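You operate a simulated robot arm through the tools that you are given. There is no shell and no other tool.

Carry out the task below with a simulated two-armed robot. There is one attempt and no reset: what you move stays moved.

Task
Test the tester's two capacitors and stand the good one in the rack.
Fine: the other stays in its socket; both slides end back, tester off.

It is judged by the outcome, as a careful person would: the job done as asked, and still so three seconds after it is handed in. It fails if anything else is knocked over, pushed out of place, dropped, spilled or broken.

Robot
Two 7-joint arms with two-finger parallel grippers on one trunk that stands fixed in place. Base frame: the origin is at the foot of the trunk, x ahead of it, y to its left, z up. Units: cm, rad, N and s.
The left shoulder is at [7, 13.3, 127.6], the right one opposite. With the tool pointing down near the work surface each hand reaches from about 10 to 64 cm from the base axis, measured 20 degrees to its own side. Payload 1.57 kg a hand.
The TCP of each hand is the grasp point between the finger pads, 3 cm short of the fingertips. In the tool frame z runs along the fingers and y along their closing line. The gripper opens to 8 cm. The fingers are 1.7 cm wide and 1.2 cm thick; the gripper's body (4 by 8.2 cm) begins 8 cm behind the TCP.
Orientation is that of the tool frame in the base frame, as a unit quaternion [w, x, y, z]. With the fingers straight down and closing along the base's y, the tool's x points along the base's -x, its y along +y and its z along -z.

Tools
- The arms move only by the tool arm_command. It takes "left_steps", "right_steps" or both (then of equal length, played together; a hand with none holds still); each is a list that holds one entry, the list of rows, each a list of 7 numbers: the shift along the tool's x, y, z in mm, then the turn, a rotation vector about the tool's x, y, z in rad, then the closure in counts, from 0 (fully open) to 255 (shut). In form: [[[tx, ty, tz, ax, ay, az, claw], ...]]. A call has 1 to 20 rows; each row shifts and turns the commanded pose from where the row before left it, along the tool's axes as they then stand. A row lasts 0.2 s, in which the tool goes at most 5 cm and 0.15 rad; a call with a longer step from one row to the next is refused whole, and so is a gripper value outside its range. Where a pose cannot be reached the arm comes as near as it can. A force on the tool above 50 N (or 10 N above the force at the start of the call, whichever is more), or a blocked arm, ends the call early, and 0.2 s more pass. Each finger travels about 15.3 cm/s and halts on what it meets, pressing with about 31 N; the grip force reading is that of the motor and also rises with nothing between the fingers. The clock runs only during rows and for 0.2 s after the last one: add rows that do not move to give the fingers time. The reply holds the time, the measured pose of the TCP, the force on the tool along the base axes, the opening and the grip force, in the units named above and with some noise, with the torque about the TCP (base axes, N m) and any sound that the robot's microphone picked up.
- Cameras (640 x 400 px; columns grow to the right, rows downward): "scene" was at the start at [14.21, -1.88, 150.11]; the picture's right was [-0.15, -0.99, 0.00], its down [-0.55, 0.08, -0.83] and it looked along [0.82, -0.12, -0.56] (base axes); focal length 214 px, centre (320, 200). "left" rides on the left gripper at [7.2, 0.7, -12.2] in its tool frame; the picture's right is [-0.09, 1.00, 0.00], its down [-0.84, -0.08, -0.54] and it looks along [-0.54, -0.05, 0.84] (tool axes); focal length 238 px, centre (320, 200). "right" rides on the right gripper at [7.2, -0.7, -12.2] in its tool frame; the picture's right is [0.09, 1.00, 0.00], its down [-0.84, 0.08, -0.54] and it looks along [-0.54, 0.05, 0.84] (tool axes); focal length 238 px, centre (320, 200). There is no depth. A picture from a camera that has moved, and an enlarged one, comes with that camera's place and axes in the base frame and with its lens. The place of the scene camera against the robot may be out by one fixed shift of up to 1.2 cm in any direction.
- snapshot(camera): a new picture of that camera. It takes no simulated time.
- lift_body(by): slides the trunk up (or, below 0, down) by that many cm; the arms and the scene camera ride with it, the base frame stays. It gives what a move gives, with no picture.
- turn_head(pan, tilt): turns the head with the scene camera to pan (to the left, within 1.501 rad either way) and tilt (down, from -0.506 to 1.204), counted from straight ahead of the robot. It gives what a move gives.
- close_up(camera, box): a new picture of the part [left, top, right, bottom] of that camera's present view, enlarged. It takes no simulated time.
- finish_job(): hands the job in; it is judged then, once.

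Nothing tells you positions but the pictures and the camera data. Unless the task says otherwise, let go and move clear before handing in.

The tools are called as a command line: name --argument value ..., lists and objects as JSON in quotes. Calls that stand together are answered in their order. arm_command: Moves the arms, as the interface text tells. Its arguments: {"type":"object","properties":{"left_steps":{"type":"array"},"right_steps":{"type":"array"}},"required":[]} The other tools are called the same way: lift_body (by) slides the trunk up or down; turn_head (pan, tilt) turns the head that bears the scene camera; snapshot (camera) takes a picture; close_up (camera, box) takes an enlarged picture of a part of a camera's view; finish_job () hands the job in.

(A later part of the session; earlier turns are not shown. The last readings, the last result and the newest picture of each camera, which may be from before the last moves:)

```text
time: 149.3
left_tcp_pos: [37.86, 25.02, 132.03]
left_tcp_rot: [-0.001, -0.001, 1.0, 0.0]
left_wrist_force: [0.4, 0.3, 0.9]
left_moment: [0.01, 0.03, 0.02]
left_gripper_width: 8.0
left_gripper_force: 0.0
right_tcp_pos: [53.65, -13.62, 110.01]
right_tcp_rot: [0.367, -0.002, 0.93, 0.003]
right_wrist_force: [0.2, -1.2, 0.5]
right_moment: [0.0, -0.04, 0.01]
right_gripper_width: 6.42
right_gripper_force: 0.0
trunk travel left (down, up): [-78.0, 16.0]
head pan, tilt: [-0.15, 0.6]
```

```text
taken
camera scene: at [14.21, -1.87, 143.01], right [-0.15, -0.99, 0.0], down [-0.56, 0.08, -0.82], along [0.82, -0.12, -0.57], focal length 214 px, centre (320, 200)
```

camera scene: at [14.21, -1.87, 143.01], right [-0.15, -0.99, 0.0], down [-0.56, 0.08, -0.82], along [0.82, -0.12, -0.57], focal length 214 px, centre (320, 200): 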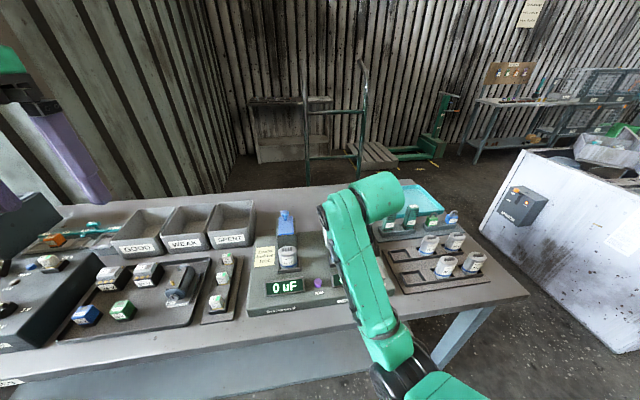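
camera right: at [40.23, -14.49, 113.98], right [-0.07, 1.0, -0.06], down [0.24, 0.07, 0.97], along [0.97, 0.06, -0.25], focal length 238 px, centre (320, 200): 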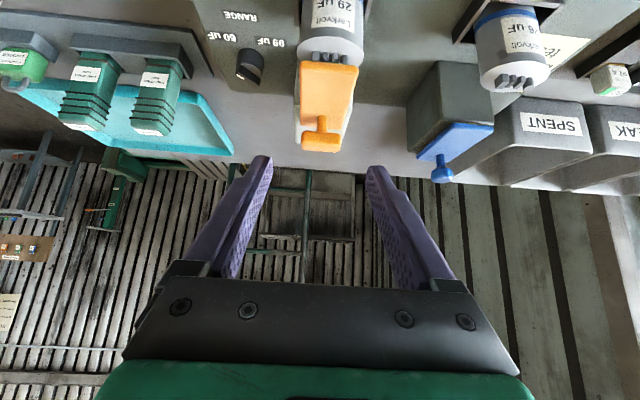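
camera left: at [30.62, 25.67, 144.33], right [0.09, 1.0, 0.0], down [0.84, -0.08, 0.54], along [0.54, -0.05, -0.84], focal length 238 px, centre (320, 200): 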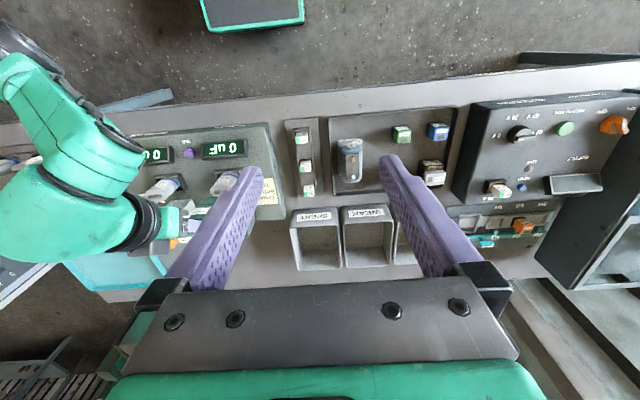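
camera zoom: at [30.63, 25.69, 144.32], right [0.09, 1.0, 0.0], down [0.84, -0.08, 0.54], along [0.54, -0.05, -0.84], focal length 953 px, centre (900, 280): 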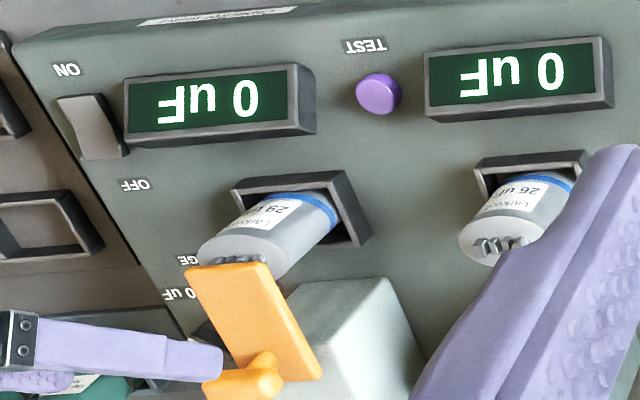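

The orange slide holds forward. Next I'll bring the right hand over to the blue slide's ball knob, near (66.5, 1.5, 103.5).

arm_command --right_steps '[[[-10.3, 0, -10.9, 0, 0, 0, 70], [-9.5, 30.2, 8.9, 0, 0, 0, 70], [-9.5, 30.2, 8.9, 0, 0, 0, 70], [-9.5, 30.2, 8.9, 0, 0, 0, 70], [-9.5, 30.2, 8.9, 0, 0, 0, 70], [-9.5, 30.2, 8.9, 0, 0, 0, 70], [0, 0, 0, 0, 0, 0, 70]]]'

snapshot --camera "right"

snapshot --camera "scene"

```text
time: 150.9
left_tcp_pos: [37.72, 25.06, 132.18]
left_tcp_rot: [0.0, -0.001, 1.0, 0.0]
left_wrist_force: [0.1, -0.6, -0.4]
left_moment: [0.01, 0.01, 0.01]
left_gripper_width: 8.0
left_gripper_force: 0.2
right_tcp_pos: [60.74, 0.05, 111.17]
right_tcp_rot: [0.368, 0.006, 0.93, -0.01]
right_wrist_force: [0.4, -0.4, -0.6]
right_moment: [0.01, 0.01, 0.01]
right_gripper_width: 5.82
right_gripper_force: 0.0
trunk travel left (down, up): [-78.0, 16.0]
head pan, tilt: [-0.15, 0.6]
```

```text
taken
camera right: at [47.08, -0.39, 115.08], right [-0.05, 1.0, -0.08], down [0.24, 0.09, 0.97], along [0.97, 0.03, -0.24], focal length 238 px, centre (320, 200)
```

right: 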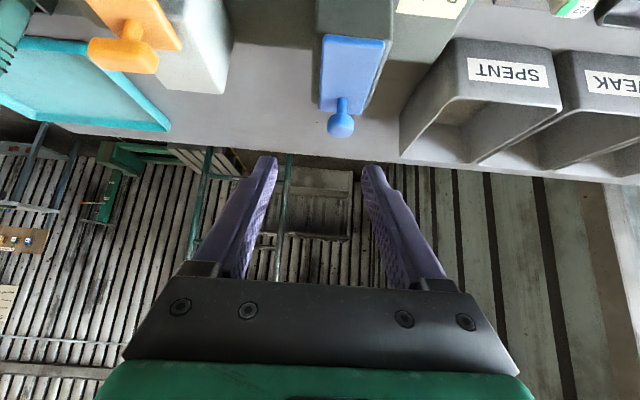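

```text
taken
camera scene: at [14.15, -1.91, 143.01], right [-0.15, -0.99, 0.0], down [-0.56, 0.08, -0.83], along [0.82, -0.12, -0.56], focal length 214 px, centre (320, 200)
```

scene: 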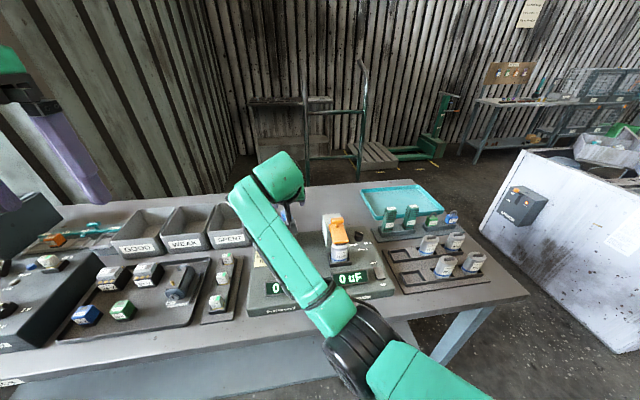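

arm_command --right_steps '[[[0, 0, 0, 0, 0, 0, 70], [0, 0, 0, 0, 0, 0, 70]]]'

close_up --camera "right" --box '[220, 20, 460, 220]'

```text
time: 151.6
left_tcp_pos: [37.78, 25.12, 132.15]
left_tcp_rot: [0.0, 0.0, 1.0, 0.0]
left_wrist_force: [-0.4, -0.1, -0.2]
left_moment: [0.02, -0.01, 0.01]
left_gripper_width: 7.98
left_gripper_force: 0.0
right_tcp_pos: [60.74, 0.06, 111.35]
right_tcp_rot: [0.368, 0.008, 0.93, -0.009]
right_wrist_force: [-0.2, 0.0, -0.2]
right_moment: [0.0, -0.03, 0.03]
right_gripper_width: 5.81
right_gripper_force: 0.1
trunk travel left (down, up): [-78.0, 16.0]
head pan, tilt: [-0.15, 0.6]
```

```text
2.00 times, centred on (340, 120) of right
camera zoom: at [47.1, -0.37, 115.27], right [-0.05, 1.0, -0.07], down [0.24, 0.08, 0.97], along [0.97, 0.03, -0.24], focal length 477 px, centre (280, 360)
```

zoom: 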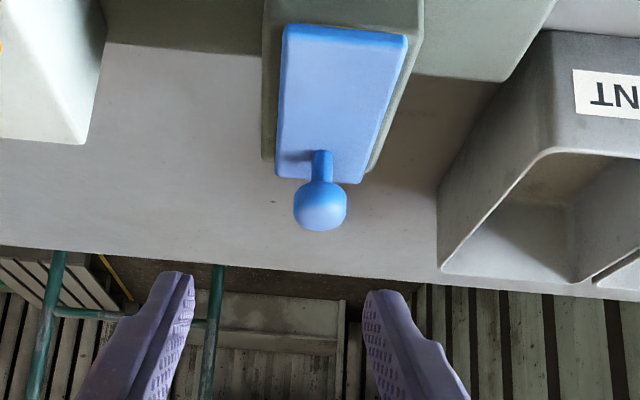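

The ball knob is at about (66.5, 1.6, 103.2). The arm is near a limit with the hand square, so I'll turn it 0.3 rad to the left and approach along that line.

arm_command --right_steps '[[[0, 0, 0, -0.1026, 0, -0.1095, 70], [0, 0, 0, -0.1026, 0, -0.1095, 70], [0, 0, 0, 0, 0, 0, 70]]]'

close_up --camera "right" --box '[220, 20, 460, 220]'

```text
time: 152.3
left_tcp_pos: [37.79, 25.0, 132.15]
left_tcp_rot: [0.0, -0.001, 1.0, -0.001]
left_wrist_force: [0.4, -1.1, -0.4]
left_moment: [0.0, -0.04, 0.01]
left_gripper_width: 8.01
left_gripper_force: 0.1
right_tcp_pos: [60.22, 1.1, 111.24]
right_tcp_rot: [0.362, -0.14, 0.92, 0.055]
right_wrist_force: [-1.4, -0.3, 0.5]
right_moment: [0.02, 0.03, -0.01]
right_gripper_width: 5.8
right_gripper_force: 0.1
trunk travel left (down, up): [-78.0, 16.0]
head pan, tilt: [-0.15, 0.6]
```

```text
2.00 times, centred on (340, 120) of right
camera zoom: at [47.5, -3.56, 115.3], right [-0.36, 0.93, -0.06], down [0.21, 0.15, 0.97], along [0.91, 0.34, -0.25], focal length 477 px, centre (280, 360)
```

zoom: 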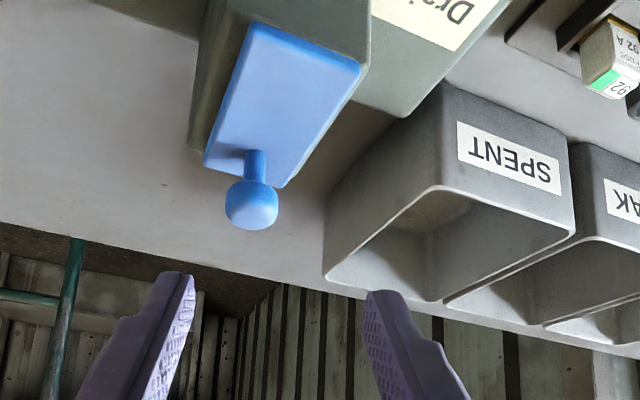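

arm_command --right_steps '[[[2.5, -3.4, 21.4, 0, 0, 0, 70], [2.5, -3.4, 21.4, 0, 0, 0, 70], [2.5, -3.4, 21.4, 0, 0, 0, 70], [0, 0, 0, 0, 0, 0, 70]]]'

close_up --camera "right" --box '[220, 70, 420, 230]'

```text
time: 153.3
left_tcp_pos: [37.67, 25.0, 132.24]
left_tcp_rot: [0.001, -0.001, 1.0, 0.0]
left_wrist_force: [0.1, 0.4, -0.1]
left_moment: [0.01, -0.02, 0.01]
left_gripper_width: 7.96
left_gripper_force: 0.0
right_tcp_pos: [63.94, 1.62, 106.51]
right_tcp_rot: [0.364, -0.141, 0.919, 0.059]
right_wrist_force: [-0.2, -0.9, -0.7]
right_moment: [0.04, -0.01, -0.03]
right_gripper_width: 5.8
right_gripper_force: 0.1
trunk travel left (down, up): [-78.0, 16.0]
head pan, tilt: [-0.15, 0.6]
```

```text
2.50 times, centred on (320, 150) of right
camera zoom: at [51.26, -3.01, 110.34], right [-0.36, 0.93, -0.06], down [0.21, 0.14, 0.97], along [0.91, 0.34, -0.24], focal length 596 px, centre (320, 325)
```

zoom: 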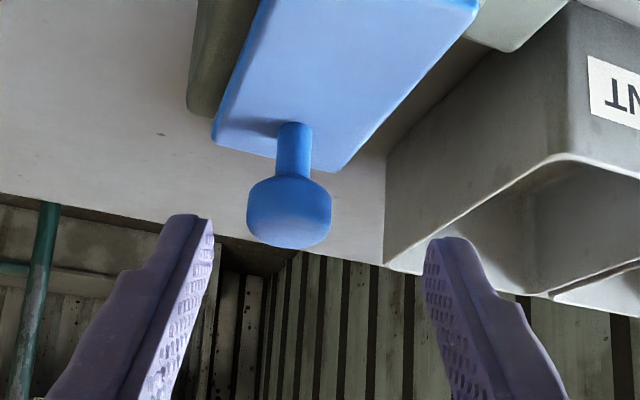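

The ball is about 1 cm to one side and 4 cm ahead in the hand's frame. Correcting laterally, then advancing and gripping.

arm_command --right_steps '[[[5.4, -10.1, 0, 0, 0, 0, 70], [0, 0, 11.3, 0, 0, 0, 70], [0, 0, 11.3, 0, 0, 0, 70], [0, 0, 0, 0, 0, 0, 70]]]'

close_up --camera "right" --box '[220, 70, 420, 230]'

```text
time: 154.3
left_tcp_pos: [37.78, 25.0, 132.21]
left_tcp_rot: [0.001, -0.001, 1.0, 0.0]
left_wrist_force: [-0.5, 0.3, -0.3]
left_moment: [0.02, -0.01, 0.04]
left_gripper_width: 8.02
left_gripper_force: 0.0
right_tcp_pos: [65.54, 1.08, 104.5]
right_tcp_rot: [0.364, -0.14, 0.919, 0.058]
right_wrist_force: [-0.2, 0.2, 0.9]
right_moment: [0.02, 0.01, 0.06]
right_gripper_width: 5.82
right_gripper_force: 0.2
trunk travel left (down, up): [-78.0, 16.0]
head pan, tilt: [-0.15, 0.6]
```

```text
2.50 times, centred on (320, 150) of right
camera zoom: at [52.76, -3.65, 108.31], right [-0.36, 0.93, -0.06], down [0.21, 0.14, 0.97], along [0.91, 0.34, -0.24], focal length 596 px, centre (320, 325)
```

zoom: 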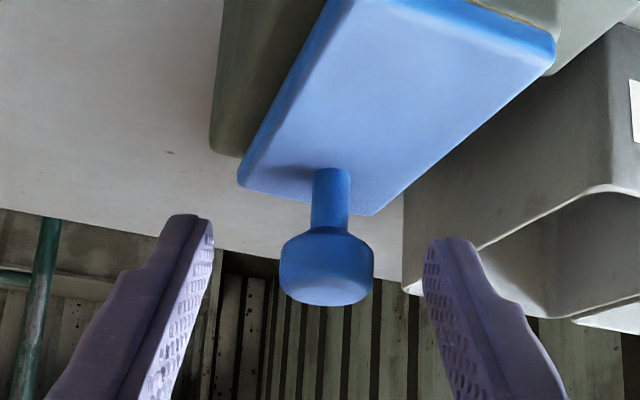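

The ball is centred between the fingers. Gripping it.

arm_command --right_steps '[[[0, 0, 0, 0, 0, 0, 160], [0, 0, 0, 0, 0, 0, 255], [0, 0, 0, 0, 0, 0, 255]]]'

close_up --camera "right" --box '[220, 70, 420, 230]'

```text
time: 155.2
left_tcp_pos: [37.68, 25.29, 132.15]
left_tcp_rot: [0.0, 0.0, 1.0, -0.001]
left_wrist_force: [-0.2, 0.2, -0.7]
left_moment: [-0.02, -0.05, -0.03]
left_gripper_width: 7.99
left_gripper_force: 0.1
right_tcp_pos: [65.45, 1.28, 104.42]
right_tcp_rot: [0.363, -0.141, 0.919, 0.059]
right_wrist_force: [-1.3, 3.3, -1.0]
right_moment: [0.13, -0.12, -0.12]
right_gripper_width: 2.32
right_gripper_force: 36.0
trunk travel left (down, up): [-78.0, 16.0]
head pan, tilt: [-0.15, 0.6]
```

```text
2.50 times, centred on (320, 150) of right
camera zoom: at [52.74, -3.51, 108.32], right [-0.36, 0.93, -0.06], down [0.21, 0.14, 0.97], along [0.91, 0.34, -0.24], focal length 596 px, centre (320, 325)
```

zoom: 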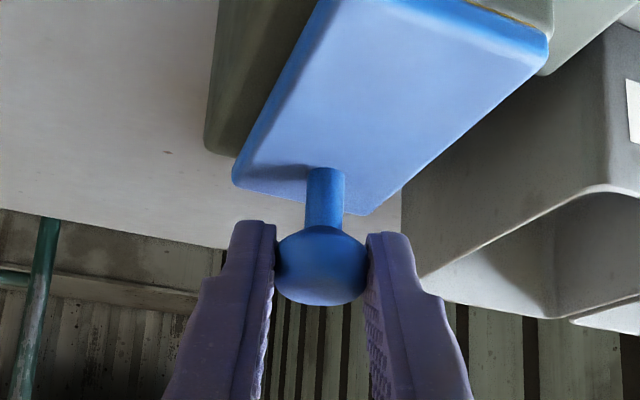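

Ball gripped. Pulling the blue slide toward the robot.

arm_command --right_steps '[[[3.49, 1.48, -3.27, 0, 0, 0, 255], [3.49, 1.48, -3.27, 0, 0, 0, 255], [3.49, 1.48, -3.27, 0, 0, 0, 255], [3.49, 1.48, -3.27, 0, 0, 0, 255], [0, 0, 0, 0, 0, 0, 255]]]'

close_up --camera "right" --box '[220, 30, 420, 230]'

```text
time: 156.3
left_tcp_pos: [37.78, 25.36, 132.12]
left_tcp_rot: [0.001, -0.001, 1.0, -0.002]
left_wrist_force: [0.5, -0.7, -0.1]
left_moment: [0.02, 0.02, 0.01]
left_gripper_width: 7.98
left_gripper_force: 0.1
right_tcp_pos: [63.41, 1.29, 104.46]
right_tcp_rot: [0.364, -0.142, 0.918, 0.059]
right_wrist_force: [-0.9, 8.4, 4.1]
right_moment: [0.14, 0.17, -0.14]
right_gripper_width: 2.31
right_gripper_force: 35.6
trunk travel left (down, up): [-78.0, 16.0]
head pan, tilt: [-0.15, 0.6]
```

```text
2.00 times, centred on (320, 130) of right
camera zoom: at [50.65, -3.51, 108.29], right [-0.36, 0.93, -0.06], down [0.2, 0.14, 0.97], along [0.91, 0.34, -0.24], focal length 477 px, centre (320, 340)
```

zoom: 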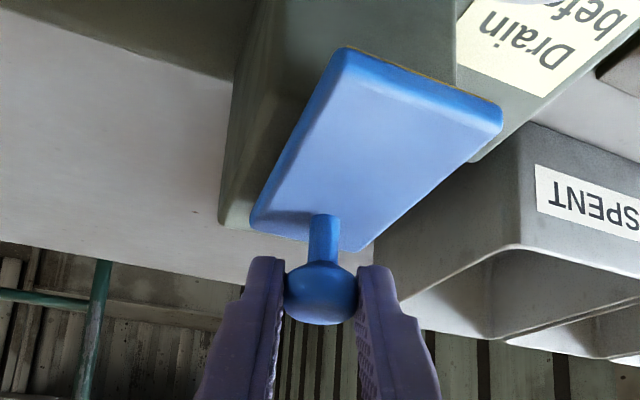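

arm_command --right_steps '[[[3.43, 1.9, -3.2, 0, 0, 0, 255], [3.43, 1.77, -3.2, 0, 0, 0, 255], [3.43, 1.77, -3.2, 0, 0, 0, 255], [3.43, 1.77, -3.2, 0, 0, 0, 255], [0, 0, 0, 0, 0, 0, 255]]]'

close_up --camera "right" --box '[220, 0, 420, 230]'

```text
time: 157.6
left_tcp_pos: [38.08, 25.91, 131.96]
left_tcp_rot: [-0.001, -0.001, 1.0, -0.003]
left_wrist_force: [-0.1, 0.6, 0.4]
left_moment: [-0.01, 0.02, -0.02]
left_gripper_width: 7.98
left_gripper_force: 0.2
right_tcp_pos: [62.03, 1.31, 104.38]
right_tcp_rot: [0.364, -0.14, 0.919, 0.051]
right_wrist_force: [0.3, 21.9, -12.2]
right_moment: [0.3, 0.94, -0.18]
right_gripper_width: 2.3
right_gripper_force: 35.2
trunk travel left (down, up): [-78.0, 16.0]
head pan, tilt: [-0.15, 0.6]
```

```text
1.74 times, centred on (320, 115) of right
camera zoom: at [49.23, -3.38, 108.35], right [-0.36, 0.93, -0.07], down [0.2, 0.15, 0.97], along [0.91, 0.33, -0.24], focal length 414 px, centre (320, 348)
```

zoom: 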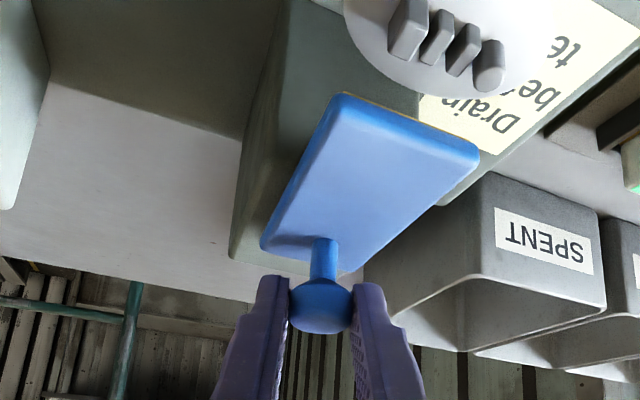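

A side force is building as the arm nears a limit, so I'll let go of the ball, back off, and re-grip with the hand turned further left.

arm_command --right_steps '[[[0, 0, 0, 0, 0, 0, 160], [0, 0, 0, 0, 0, 0, 70], [0, 0, 0, 0, 0, 0, 70], [0, 0, -20, 0, 0, 0, 70], [0, 0, -20, 0, 0, 0, 70], [0, 0, 0, 0, 0, 0, 70]]]'

snapshot --camera "right"

```text
time: 158.9
left_tcp_pos: [37.73, 25.1, 132.21]
left_tcp_rot: [0.0, -0.001, 1.0, 0.0]
left_wrist_force: [-0.3, -1.1, 0.5]
left_moment: [0.01, 0.05, -0.03]
left_gripper_width: 7.99
left_gripper_force: 0.0
right_tcp_pos: [59.5, -1.13, 108.03]
right_tcp_rot: [0.371, -0.134, 0.918, 0.046]
right_wrist_force: [0.2, 1.2, -0.1]
right_moment: [-0.03, -0.01, -0.02]
right_gripper_width: 5.78
right_gripper_force: 0.0
trunk travel left (down, up): [-78.0, 16.0]
head pan, tilt: [-0.15, 0.6]
```

```text
taken
camera right: at [46.58, -5.54, 111.72], right [-0.34, 0.94, -0.08], down [0.19, 0.15, 0.97], along [0.92, 0.32, -0.23], focal length 238 px, centre (320, 200)
```

right: 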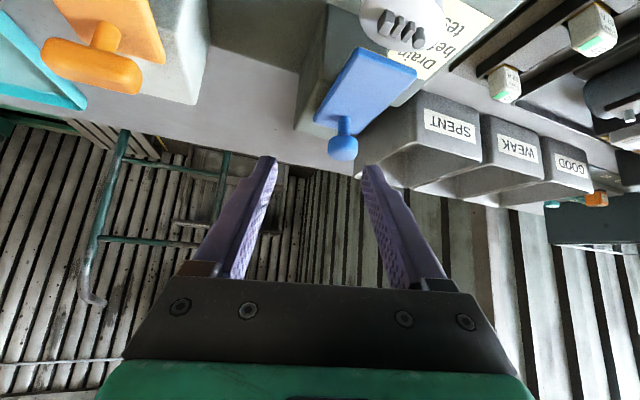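

arm_command --right_steps '[[[0, 0, -15, -0.1026, 0, -0.1095, 70], [0, 0, 0, -0.1026, 0, -0.1095, 70], [0, 0, 0, -0.1026, 0, -0.1095, 70], [0, 0, 0, 0, 0, 0, 70]]]'

snapshot --camera "right"

snapshot --camera "scene"

```text
time: 159.9
left_tcp_pos: [37.75, 25.13, 132.14]
left_tcp_rot: [0.001, -0.001, 1.0, 0.0]
left_wrist_force: [-0.8, 0.5, -0.1]
left_moment: [-0.01, 0.01, 0.01]
left_gripper_width: 8.0
left_gripper_force: 0.0
right_tcp_pos: [57.93, 0.04, 108.38]
right_tcp_rot: [0.342, -0.343, 0.864, 0.137]
right_wrist_force: [-0.6, 0.1, -0.1]
right_moment: [0.0, 0.01, -0.03]
right_gripper_width: 5.81
right_gripper_force: 0.0
trunk travel left (down, up): [-78.0, 16.0]
head pan, tilt: [-0.15, 0.6]
```

```text
taken
camera right: at [48.5, -9.78, 112.3], right [-0.73, 0.68, -0.06], down [0.12, 0.22, 0.97], along [0.67, 0.7, -0.24], focal length 238 px, centre (320, 200)
```

right: 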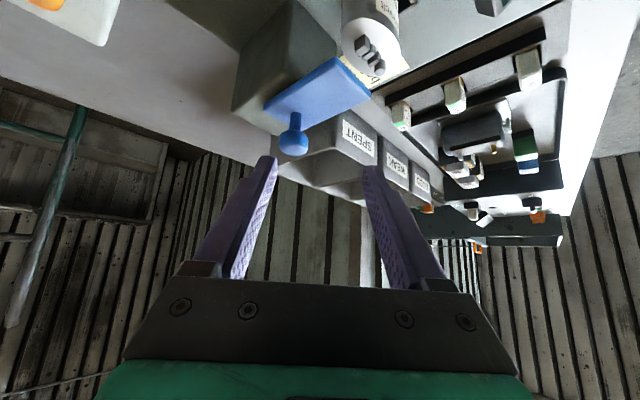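

```text
taken
camera scene: at [14.13, -1.82, 143.02], right [-0.15, -0.99, 0.0], down [-0.56, 0.08, -0.83], along [0.82, -0.12, -0.56], focal length 214 px, centre (320, 200)
```

scene: 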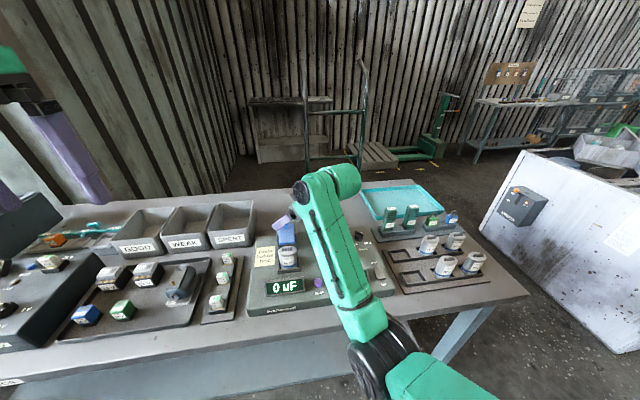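

The hand is now turned 0.75 rad. In its frame the ball is 2.4 cm to one side and 7 cm ahead. Moving to it.

arm_command --right_steps '[[[1.6, -23.6, 0, 0, 0, 0, 70], [0, 0, 17, 0, 0, 0, 70], [0, 0, 17, 0, 0, 0, 70], [0, 0, 8, 0, 0, 0, 70], [0, 0, 0, 0, 0, 0, 70]]]'

close_up --camera "right" --box '[220, 70, 420, 230]'

```text
time: 161.2
left_tcp_pos: [37.78, 25.07, 132.13]
left_tcp_rot: [0.0, -0.002, 1.0, 0.0]
left_wrist_force: [1.0, 0.2, 0.1]
left_moment: [0.02, 0.01, 0.03]
left_gripper_width: 8.0
left_gripper_force: 0.1
right_tcp_pos: [61.58, 0.21, 105.2]
right_tcp_rot: [0.342, -0.342, 0.864, 0.137]
right_wrist_force: [0.9, -0.3, 0.0]
right_moment: [0.02, -0.02, -0.01]
right_gripper_width: 5.78
right_gripper_force: 0.0
trunk travel left (down, up): [-78.0, 16.0]
head pan, tilt: [-0.15, 0.6]
```

```text
2.50 times, centred on (320, 150) of right
camera zoom: at [52.13, -9.66, 109.0], right [-0.73, 0.68, -0.06], down [0.12, 0.22, 0.97], along [0.67, 0.7, -0.24], focal length 596 px, centre (320, 325)
```

zoom: 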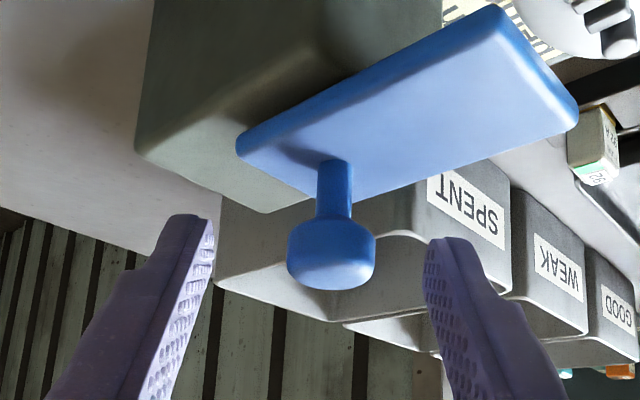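

arm_command --right_steps '[[[-2, 2.9, 5, 0, 0, 0, 70], [0, 0, 5, 0, 0, 0, 70], [0, 0, 0, 0, 0, 0, 70], [0, 0, 0, 0, 0, 0, 160], [0, 0, 0, 0, 0, 0, 255], [0, 0, 0, 0, 0, 0, 255]]]'

close_up --camera "right" --box '[220, 70, 420, 230]'

```text
time: 162.6
left_tcp_pos: [37.7, 25.04, 132.08]
left_tcp_rot: [0.0, -0.001, 1.0, 0.0]
left_wrist_force: [0.0, 0.8, 0.3]
left_moment: [-0.01, -0.01, 0.0]
left_gripper_width: 8.0
left_gripper_force: 0.1
right_tcp_pos: [61.91, 1.03, 104.46]
right_tcp_rot: [0.342, -0.343, 0.864, 0.138]
right_wrist_force: [0.0, -0.4, -0.1]
right_moment: [-0.15, -0.19, 0.21]
right_gripper_width: 2.29
right_gripper_force: 34.9
trunk travel left (down, up): [-78.0, 16.0]
head pan, tilt: [-0.15, 0.6]
```

```text
2.50 times, centred on (320, 150) of right
camera zoom: at [52.54, -8.88, 108.38], right [-0.73, 0.68, -0.06], down [0.12, 0.22, 0.97], along [0.67, 0.7, -0.24], focal length 596 px, centre (320, 325)
```

zoom: 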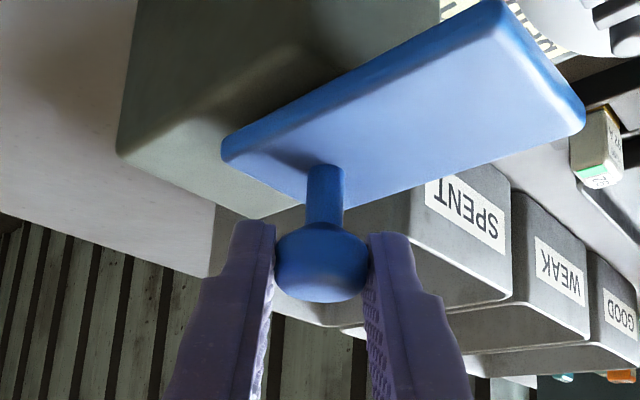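

Re-gripped with low forces. Continuing the pull.

arm_command --right_steps '[[[2.65, 3.43, -2.49, 0, 0, 0, 255], [2.65, 3.43, -2.49, 0, 0, 0, 255], [2.65, 3.43, -2.49, 0, 0, 0, 255], [0, 0, 0, 0, 0, 0, 255]]]'

close_up --camera "right" --box '[220, 0, 420, 230]'

```text
time: 163.6
left_tcp_pos: [37.87, 25.09, 132.19]
left_tcp_rot: [0.0, -0.001, 1.0, 0.0]
left_wrist_force: [0.0, 0.2, -0.1]
left_moment: [0.01, -0.02, 0.0]
left_gripper_width: 8.0
left_gripper_force: 0.1
right_tcp_pos: [60.5, 1.06, 104.59]
right_tcp_rot: [0.342, -0.342, 0.864, 0.139]
right_wrist_force: [-1.6, 0.4, -7.4]
right_moment: [0.46, -0.64, 0.23]
right_gripper_width: 2.31
right_gripper_force: 35.7
trunk travel left (down, up): [-78.0, 16.0]
head pan, tilt: [-0.15, 0.6]
```

```text
1.74 times, centred on (320, 115) of right
camera zoom: at [51.09, -8.88, 108.41], right [-0.73, 0.68, -0.06], down [0.12, 0.22, 0.97], along [0.67, 0.7, -0.24], focal length 414 px, centre (320, 348)
```

zoom: 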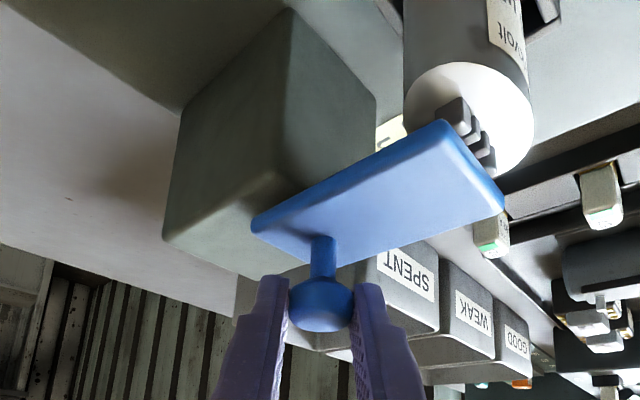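

arm_command --right_steps '[[[0.7, 0, 0.7, 0, 0, 0, 255], [2.65, 3.43, -2.49, 0, 0, 0, 255], [2.65, 3.43, -2.49, 0, 0, 0, 255], [0, 0, 0, 0, 0, 0, 255]]]'

close_up --camera "right" --box '[220, 0, 420, 230]'

```text
time: 164.6
left_tcp_pos: [38.2, 25.17, 131.94]
left_tcp_rot: [-0.002, 0.0, 1.0, 0.0]
left_wrist_force: [0.3, -1.1, -0.4]
left_moment: [0.01, -0.01, 0.02]
left_gripper_width: 8.03
left_gripper_force: 0.1
right_tcp_pos: [60.06, 0.98, 104.59]
right_tcp_rot: [0.344, -0.341, 0.864, 0.138]
right_wrist_force: [19.3, 0.4, 6.6]
right_moment: [-0.69, 0.2, 0.04]
right_gripper_width: 2.26
right_gripper_force: 35.8
trunk travel left (down, up): [-78.0, 16.0]
head pan, tilt: [-0.15, 0.6]
```

```text
1.74 times, centred on (320, 115) of right
camera zoom: at [50.56, -8.86, 108.35], right [-0.73, 0.68, -0.06], down [0.12, 0.21, 0.97], along [0.67, 0.7, -0.24], focal length 414 px, centre (320, 348)
```

zoom: 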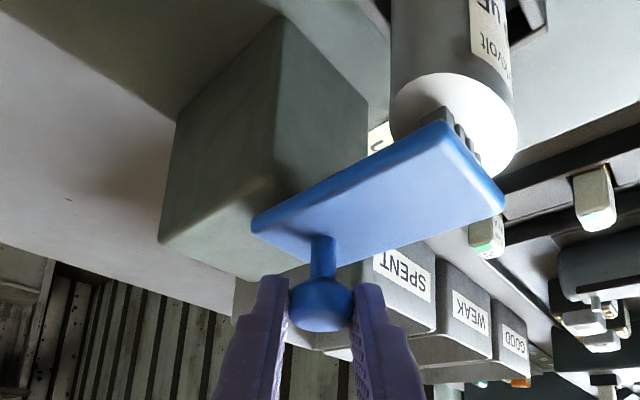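

A stop is felt. I'll pull a touch more to make sure it's the real end stop, as with the orange one.

arm_command --right_steps '[[[1.6, 2.06, -1.5, 0, 0, 0, 255], [0, 0, 0, 0, 0, 0, 255]]]'

close_up --camera "scene" --box '[250, 200, 390, 300]'

close_up --camera "left" --box '[120, 130, 260, 230]'

```text
time: 165.2
left_tcp_pos: [38.52, 24.94, 132.02]
left_tcp_rot: [-0.003, 0.0, 1.0, 0.0]
left_wrist_force: [0.9, -0.4, -0.1]
left_moment: [0.02, 0.0, -0.02]
left_gripper_width: 7.99
left_gripper_force: 0.0
right_tcp_pos: [59.91, 0.85, 104.48]
right_tcp_rot: [0.344, -0.34, 0.864, 0.138]
right_wrist_force: [33.5, -2.7, 17.7]
right_moment: [-0.2, -0.65, 0.09]
right_gripper_width: 2.35
right_gripper_force: 35.7
trunk travel left (down, up): [-78.0, 16.0]
head pan, tilt: [-0.15, 0.6]
```

```text
4.00 times, centred on (320, 250) of scene
camera zoom: at [15.0, -1.97, 142.94], right [-0.15, -0.99, 0.0], down [-0.56, 0.09, -0.82], along [0.81, -0.12, -0.57], focal length 858 px, centre (320, 0)
```

zoom: 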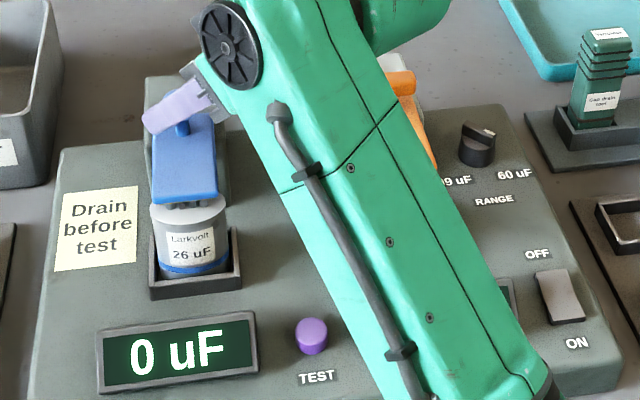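

```text
4.00 times, centred on (190, 180) of left
camera zoom: at [31.43, 25.59, 144.18], right [0.09, 1.0, 0.0], down [0.84, -0.08, 0.54], along [0.54, -0.05, -0.84], focal length 953 px, centre (840, 280)
```

zoom: 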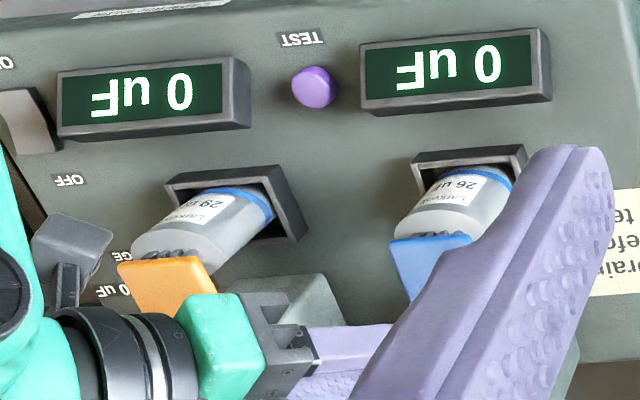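

Both plates sit in the same place over their lugs. I'll relax, release the ball and retreat.

arm_command --right_steps '[[[-3.2, -4.1, 3, 0, 0, 0, 255], [0, 0, 0, 0, 0, 0, 255], [0, 0, 0, 0, 0, 0, 160], [0, 0, 0, 0, 0, 0, 70], [0, 0, 0, 0, 0, 0, 70], [0, 0, -20, 0, 0, 0, 70], [0, 0, -30, 0, 0, 0, 70], [0, 0, -30, 0, 0, 0, 70], [0, 0, 0, 0, 0, 0, 70]]]'

close_up --camera "right" --box '[220, 0, 460, 200]'

snapshot --camera "scene"

close_up --camera "left" --box '[120, 130, 260, 230]'

```text
time: 167.2
left_tcp_pos: [37.76, 25.06, 132.15]
left_tcp_rot: [0.0, -0.001, 1.0, -0.001]
left_wrist_force: [-0.2, 0.5, 0.3]
left_moment: [-0.02, -0.01, 0.02]
left_gripper_width: 8.0
left_gripper_force: 0.1
right_tcp_pos: [55.85, -2.78, 110.47]
right_tcp_rot: [0.342, -0.342, 0.864, 0.139]
right_wrist_force: [-0.2, 0.0, 0.6]
right_moment: [-0.02, -0.03, 0.01]
right_gripper_width: 5.81
right_gripper_force: 0.1
trunk travel left (down, up): [-78.0, 16.0]
head pan, tilt: [-0.15, 0.6]
```

```text
2.00 times, centred on (340, 100) of right
camera zoom: at [46.49, -12.61, 114.26], right [-0.73, 0.68, -0.06], down [0.12, 0.22, 0.97], along [0.67, 0.7, -0.24], focal length 477 px, centre (280, 400)
```

zoom: 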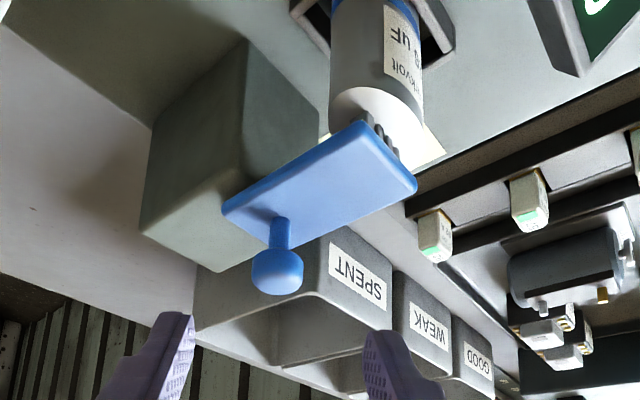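

```text
taken
camera scene: at [14.21, -1.83, 143.01], right [-0.15, -0.99, 0.0], down [-0.56, 0.08, -0.82], along [0.82, -0.12, -0.57], focal length 214 px, centre (320, 200)
```

scene: 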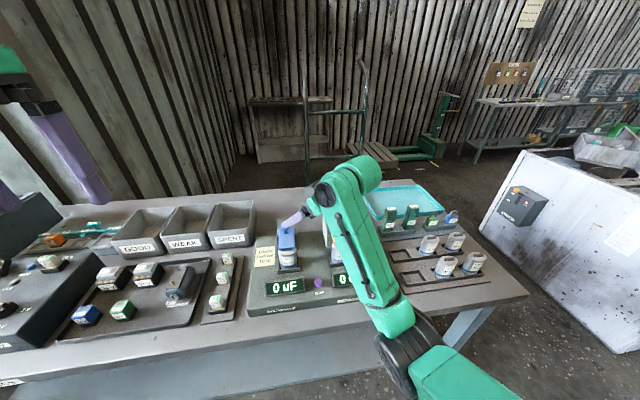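

```text
4.00 times, centred on (190, 180) of left
camera zoom: at [30.63, 25.74, 144.31], right [0.09, 1.0, 0.0], down [0.84, -0.08, 0.54], along [0.54, -0.05, -0.84], focal length 953 px, centre (840, 280)
```

zoom: 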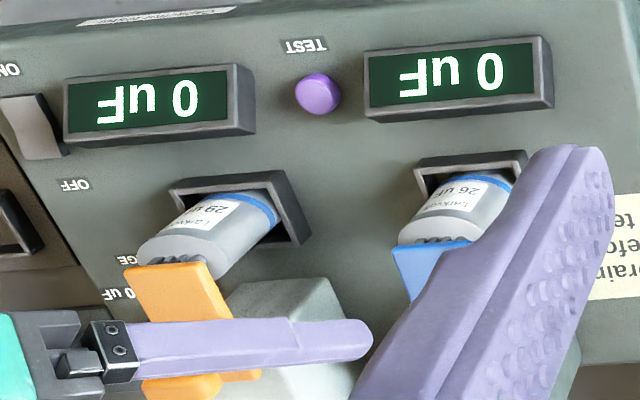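

Both slides are engaged. Now TEST: I'll close the right fingers, square the hand and bring the fingertips above the button at about (48.4, -6).

arm_command --right_steps '[[[0, 0, 0, 0.1026, 0, 0.1095, 160], [0, 0, 0, 0.1026, 0, 0.1095, 255], [0, 0, 0, 0.1026, 0, 0.1095, 255], [0, 0, 0, 0.1026, 0, 0.1095, 255], [0, 0, 0, 0.1026, 0, 0.1095, 255], [33.4, -10.7, -10.7, 0, 0, 0, 255], [33.4, -10.7, -10.7, 0, 0, 0, 255], [33.4, -10.7, -10.7, 0, 0, 0, 255], [0, 0, 0, 0, 0, 0, 255]]]'

snapshot --camera "right"

snapshot --camera "scene"

snapshot --camera "left"

```text
time: 169.2
left_tcp_pos: [37.72, 25.14, 132.04]
left_tcp_rot: [0.001, -0.001, 1.0, 0.0]
left_wrist_force: [0.3, 1.0, -0.1]
left_moment: [0.0, 0.04, -0.02]
left_gripper_width: 8.0
left_gripper_force: 0.1
right_tcp_pos: [46.24, -5.89, 105.74]
right_tcp_rot: [0.367, -0.001, 0.93, 0.004]
right_wrist_force: [0.5, 0.4, -0.2]
right_moment: [0.01, -0.01, 0.01]
right_gripper_width: 0.03
right_gripper_force: 21.2
trunk travel left (down, up): [-78.0, 16.0]
head pan, tilt: [-0.15, 0.6]
```

```text
taken
camera right: at [32.57, -6.72, 109.52], right [-0.07, 1.0, -0.06], down [0.24, 0.07, 0.97], along [0.97, 0.06, -0.24], focal length 238 px, centre (320, 200)
```

right: 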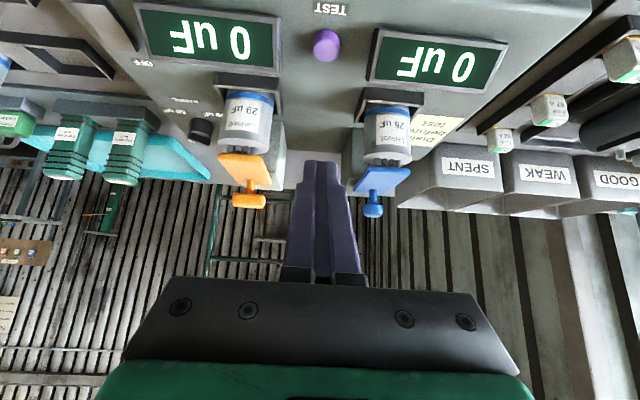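

```text
taken
camera scene: at [14.23, -1.85, 143.01], right [-0.15, -0.99, 0.0], down [-0.56, 0.08, -0.82], along [0.82, -0.12, -0.57], focal length 214 px, centre (320, 200)
```

scene: 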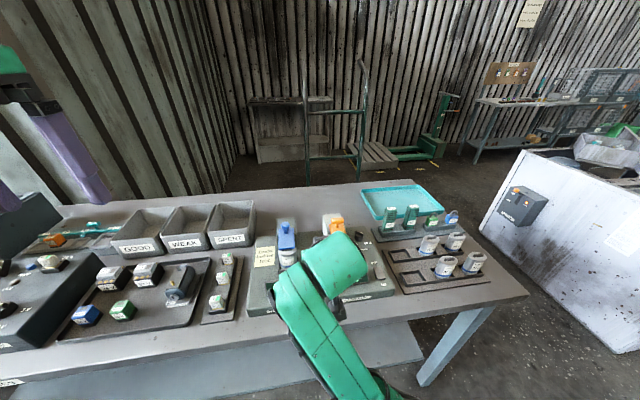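

```text
taken
camera left: at [30.65, 25.71, 144.32], right [0.09, 1.0, 0.0], down [0.84, -0.08, 0.54], along [0.54, -0.05, -0.84], focal length 238 px, centre (320, 200)
```

left: 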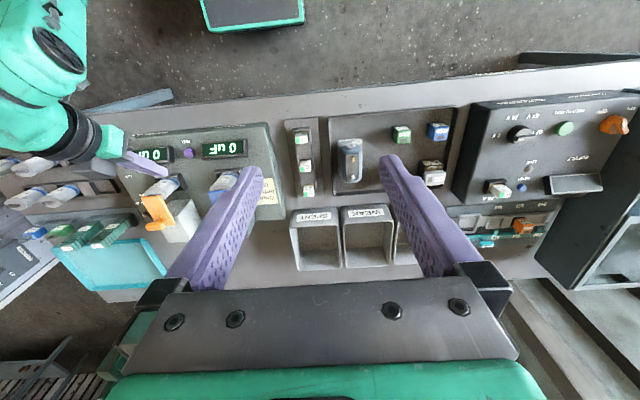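

The button is at about (48.0, -6.2, 93), and the fingertips are roughly 10 cm above it. Lowering most of the way.

arm_command --right_steps '[[[-2.2, -2.7, 2.1, 0, 0, 0, 255], [19.4, 0, 20.7, 0, 0, 0, 255], [19.4, 0, 20.7, 0, 0, 0, 255], [15, 0, 16, 0, 0, 0, 255], [0, 0, 0, 0, 0, 0, 255]]]'

snapshot --camera "right"

close_up --camera "left" --box '[100, 110, 270, 230]'

```text
time: 170.3
left_tcp_pos: [37.83, 25.1, 132.08]
left_tcp_rot: [0.0, 0.0, 1.0, 0.0]
left_wrist_force: [-0.2, -0.4, 0.1]
left_moment: [-0.05, 0.0, 0.0]
left_gripper_width: 7.98
left_gripper_force: 0.0
right_tcp_pos: [46.76, -6.08, 97.78]
right_tcp_rot: [0.368, -0.001, 0.93, 0.003]
right_wrist_force: [-0.5, 0.4, 0.5]
right_moment: [0.01, -0.02, -0.02]
right_gripper_width: 0.0
right_gripper_force: 21.4
trunk travel left (down, up): [-78.0, 16.0]
head pan, tilt: [-0.15, 0.6]
```

```text
taken
camera right: at [33.13, -6.92, 101.68], right [-0.07, 1.0, -0.06], down [0.24, 0.07, 0.97], along [0.97, 0.06, -0.24], focal length 238 px, centre (320, 200)
```

right: 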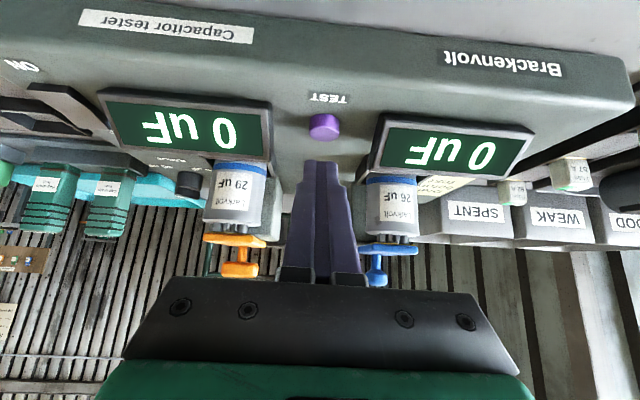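

```text
3.33 times, centred on (185, 170) of left
camera zoom: at [30.61, 25.72, 144.32], right [0.09, 1.0, 0.0], down [0.84, -0.08, 0.54], along [0.54, -0.05, -0.84], focal length 794 px, centre (770, 300)
```

zoom: 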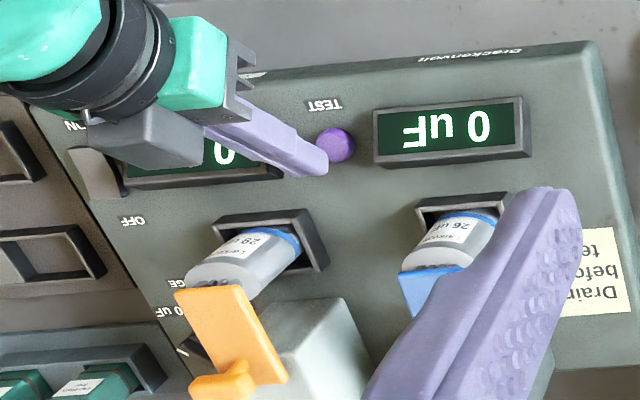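

Fingertips are about 2 cm above the button and aligned. Lowering in small steps to press it.

arm_command --right_steps '[[[2.0, -0.8, 5.0, 0, 0, 0, 255], [3.4, 0, 3.6, 0, 0, 0, 255], [2.0, 0, 2.2, 0, 0, 0, 255], [1.4, 0, 1.5, 0, 0, 0, 255], [0, 0, 0, 0, 0, 0, 255]]]'

close_up --camera "left" --box '[140, 120, 240, 200]'

close_up --camera "right" --box '[220, 60, 420, 220]'

```text
time: 171.6
left_tcp_pos: [37.76, 25.16, 132.16]
left_tcp_rot: [0.001, 0.0, 1.0, 0.0]
left_wrist_force: [-0.4, 0.1, -0.1]
left_moment: [0.03, 0.01, 0.0]
left_gripper_width: 8.02
left_gripper_force: 0.0
right_tcp_pos: [46.76, -6.27, 96.4]
right_tcp_rot: [0.367, -0.001, 0.93, 0.003]
right_wrist_force: [-0.3, -0.1, -0.5]
right_moment: [-0.05, 0.0, 0.0]
right_gripper_width: 0.01
right_gripper_force: 21.1
trunk travel left (down, up): [-78.0, 16.0]
head pan, tilt: [-0.15, 0.6]
```

```text
5.00 times, centred on (190, 160) of left
camera zoom: at [30.6, 25.71, 144.33], right [0.09, 1.0, 0.0], down [0.84, -0.08, 0.54], along [0.54, -0.05, -0.84], focal length 1192 px, centre (970, 400)
```

zoom: 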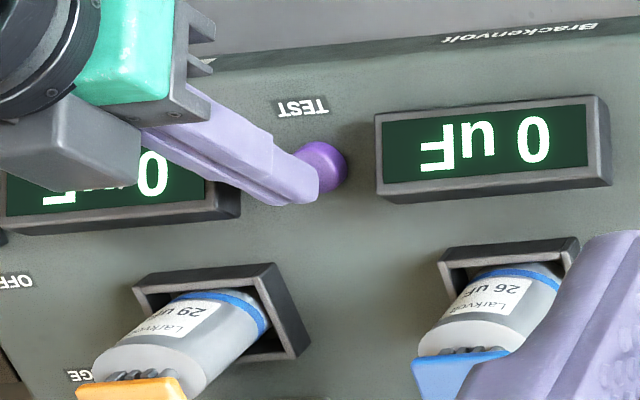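

```text
2.50 times, centred on (320, 140) of right
camera zoom: at [33.2, -7.08, 100.36], right [-0.07, 1.0, -0.06], down [0.24, 0.07, 0.97], along [0.97, 0.06, -0.24], focal length 596 px, centre (320, 350)
```

zoom: 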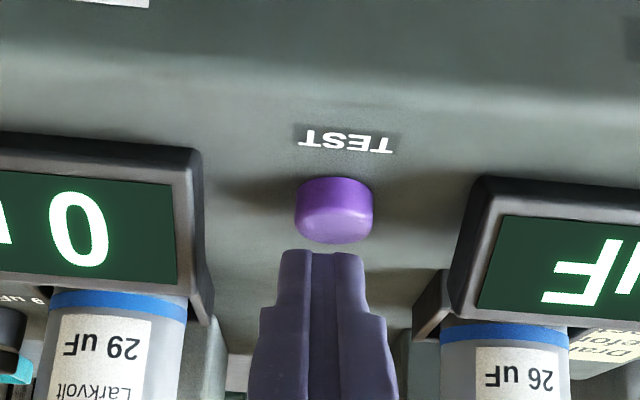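

arm_command --right_steps '[[[1.0, 1.5, 3.3, 0, 0, 0, 255], [1.4, 0, 1.5, 0, 0, 0, 255], [1.4, 0, 1.5, 0, 0, 0, 255], [1.4, 0, 1.5, 0, 0, 0, 255], [0, 0, 0, 0, 0, 0, 255]]]'

close_up --camera "left" --box '[140, 120, 240, 200]'

close_up --camera "right" --box '[220, 60, 420, 220]'

```text
time: 172.8
left_tcp_pos: [37.71, 25.17, 132.27]
left_tcp_rot: [0.001, -0.001, 1.0, -0.001]
left_wrist_force: [-0.3, 0.0, -0.3]
left_moment: [0.0, 0.01, 0.01]
left_gripper_width: 8.0
left_gripper_force: 0.0
right_tcp_pos: [46.93, -6.21, 95.56]
right_tcp_rot: [0.367, -0.002, 0.93, 0.003]
right_wrist_force: [-0.5, 0.0, 1.3]
right_moment: [0.06, -0.02, 0.04]
right_gripper_width: 0.01
right_gripper_force: 21.7
trunk travel left (down, up): [-78.0, 16.0]
head pan, tilt: [-0.15, 0.6]
heard: click
```

```text
5.00 times, centred on (190, 160) of left
camera zoom: at [30.56, 25.74, 144.33], right [0.09, 1.0, 0.0], down [0.84, -0.08, 0.54], along [0.54, -0.05, -0.84], focal length 1192 px, centre (970, 400)
```

zoom: 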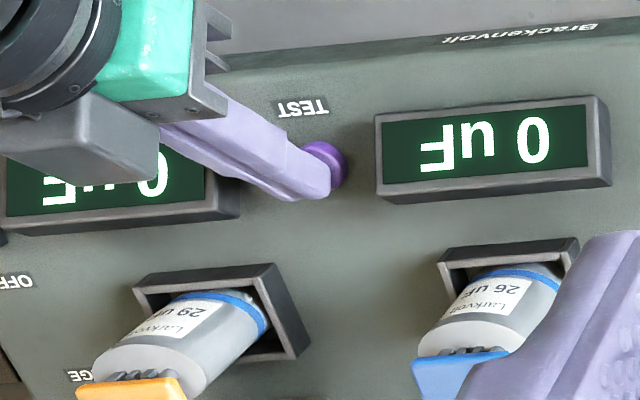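

```text
2.50 times, centred on (320, 140) of right
camera zoom: at [33.35, -6.99, 99.48], right [-0.07, 1.0, -0.06], down [0.24, 0.07, 0.97], along [0.97, 0.06, -0.24], focal length 596 px, centre (320, 350)
```

zoom: 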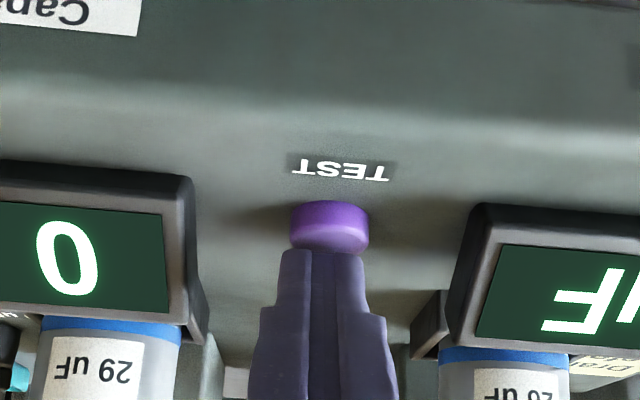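

A click was heard. I'll lift off the button and check the readouts.

arm_command --right_steps '[[[-6.8, 0, -7.3, 0, 0, 0, 255], [-13.7, 0, -14.6, 0, 0, 0, 255], [0, 0, 0, 0, 0, 0, 255]]]'

close_up --camera "right" --box '[0, 20, 640, 300]'

close_up --camera "left" --box '[100, 100, 270, 220]'

```text
time: 173.6
left_tcp_pos: [37.86, 25.08, 132.19]
left_tcp_rot: [0.0, 0.0, 1.0, 0.0]
left_wrist_force: [-0.4, 0.0, -0.4]
left_moment: [0.0, -0.03, 0.01]
left_gripper_width: 8.02
left_gripper_force: 0.1
right_tcp_pos: [46.74, -6.2, 98.42]
right_tcp_rot: [0.366, -0.003, 0.931, 0.0]
right_wrist_force: [0.2, -0.9, 0.1]
right_moment: [-0.02, -0.01, -0.05]
right_gripper_width: 0.0
right_gripper_force: 20.8
trunk travel left (down, up): [-78.0, 16.0]
head pan, tilt: [-0.15, 0.6]
```

```text
1.00 times, centred on (320, 160) of right (not enlarged: the box is as wide or as high as the picture)
camera zoom: at [33.23, -7.09, 102.44], right [-0.07, 1.0, -0.06], down [0.24, 0.08, 0.97], along [0.97, 0.06, -0.25], focal length 238 px, centre (320, 240)
```

zoom: 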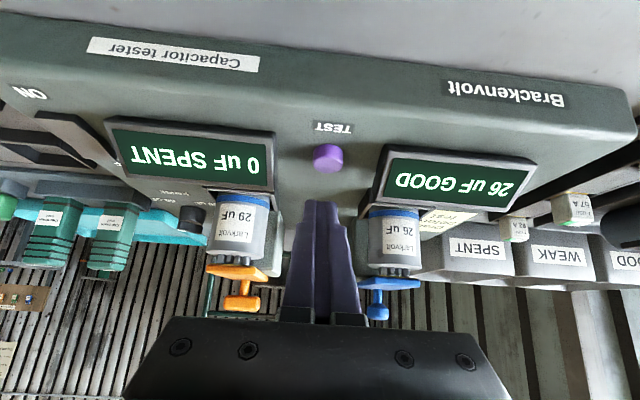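

```text
3.33 times, centred on (185, 160) of left
camera zoom: at [30.6, 25.68, 144.33], right [0.09, 1.0, 0.0], down [0.84, -0.08, 0.54], along [0.54, -0.05, -0.84], focal length 794 px, centre (770, 333)
```

zoom: 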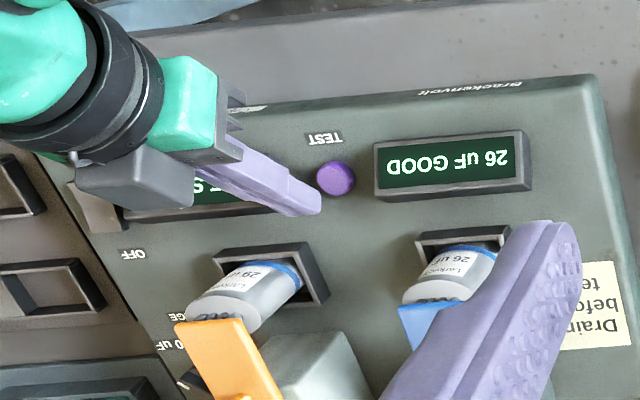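

The readouts now show "26 uF GOOD" on the left and "0 uF SPENT" on the right. I'll zoom to confirm before continuing.

close_up --camera "right" --box '[90, 60, 290, 160]'

close_up --camera "right" --box '[350, 80, 550, 180]'

```text
3.20 times, centred on (190, 110) of right
camera zoom: at [33.23, -7.09, 102.44], right [-0.07, 1.0, -0.06], down [0.24, 0.08, 0.97], along [0.97, 0.06, -0.25], focal length 763 px, centre (736, 488)
```

zoom: 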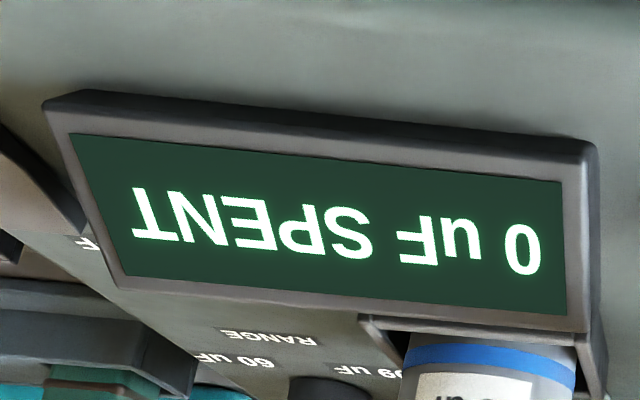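

```text
3.20 times, centred on (450, 130) of right
camera zoom: at [33.23, -7.09, 102.44], right [-0.07, 1.0, -0.06], down [0.24, 0.08, 0.97], along [0.97, 0.06, -0.25], focal length 763 px, centre (-96, 424)
```

zoom: 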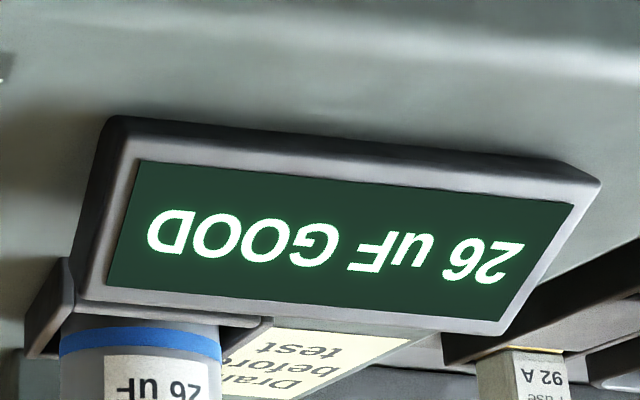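

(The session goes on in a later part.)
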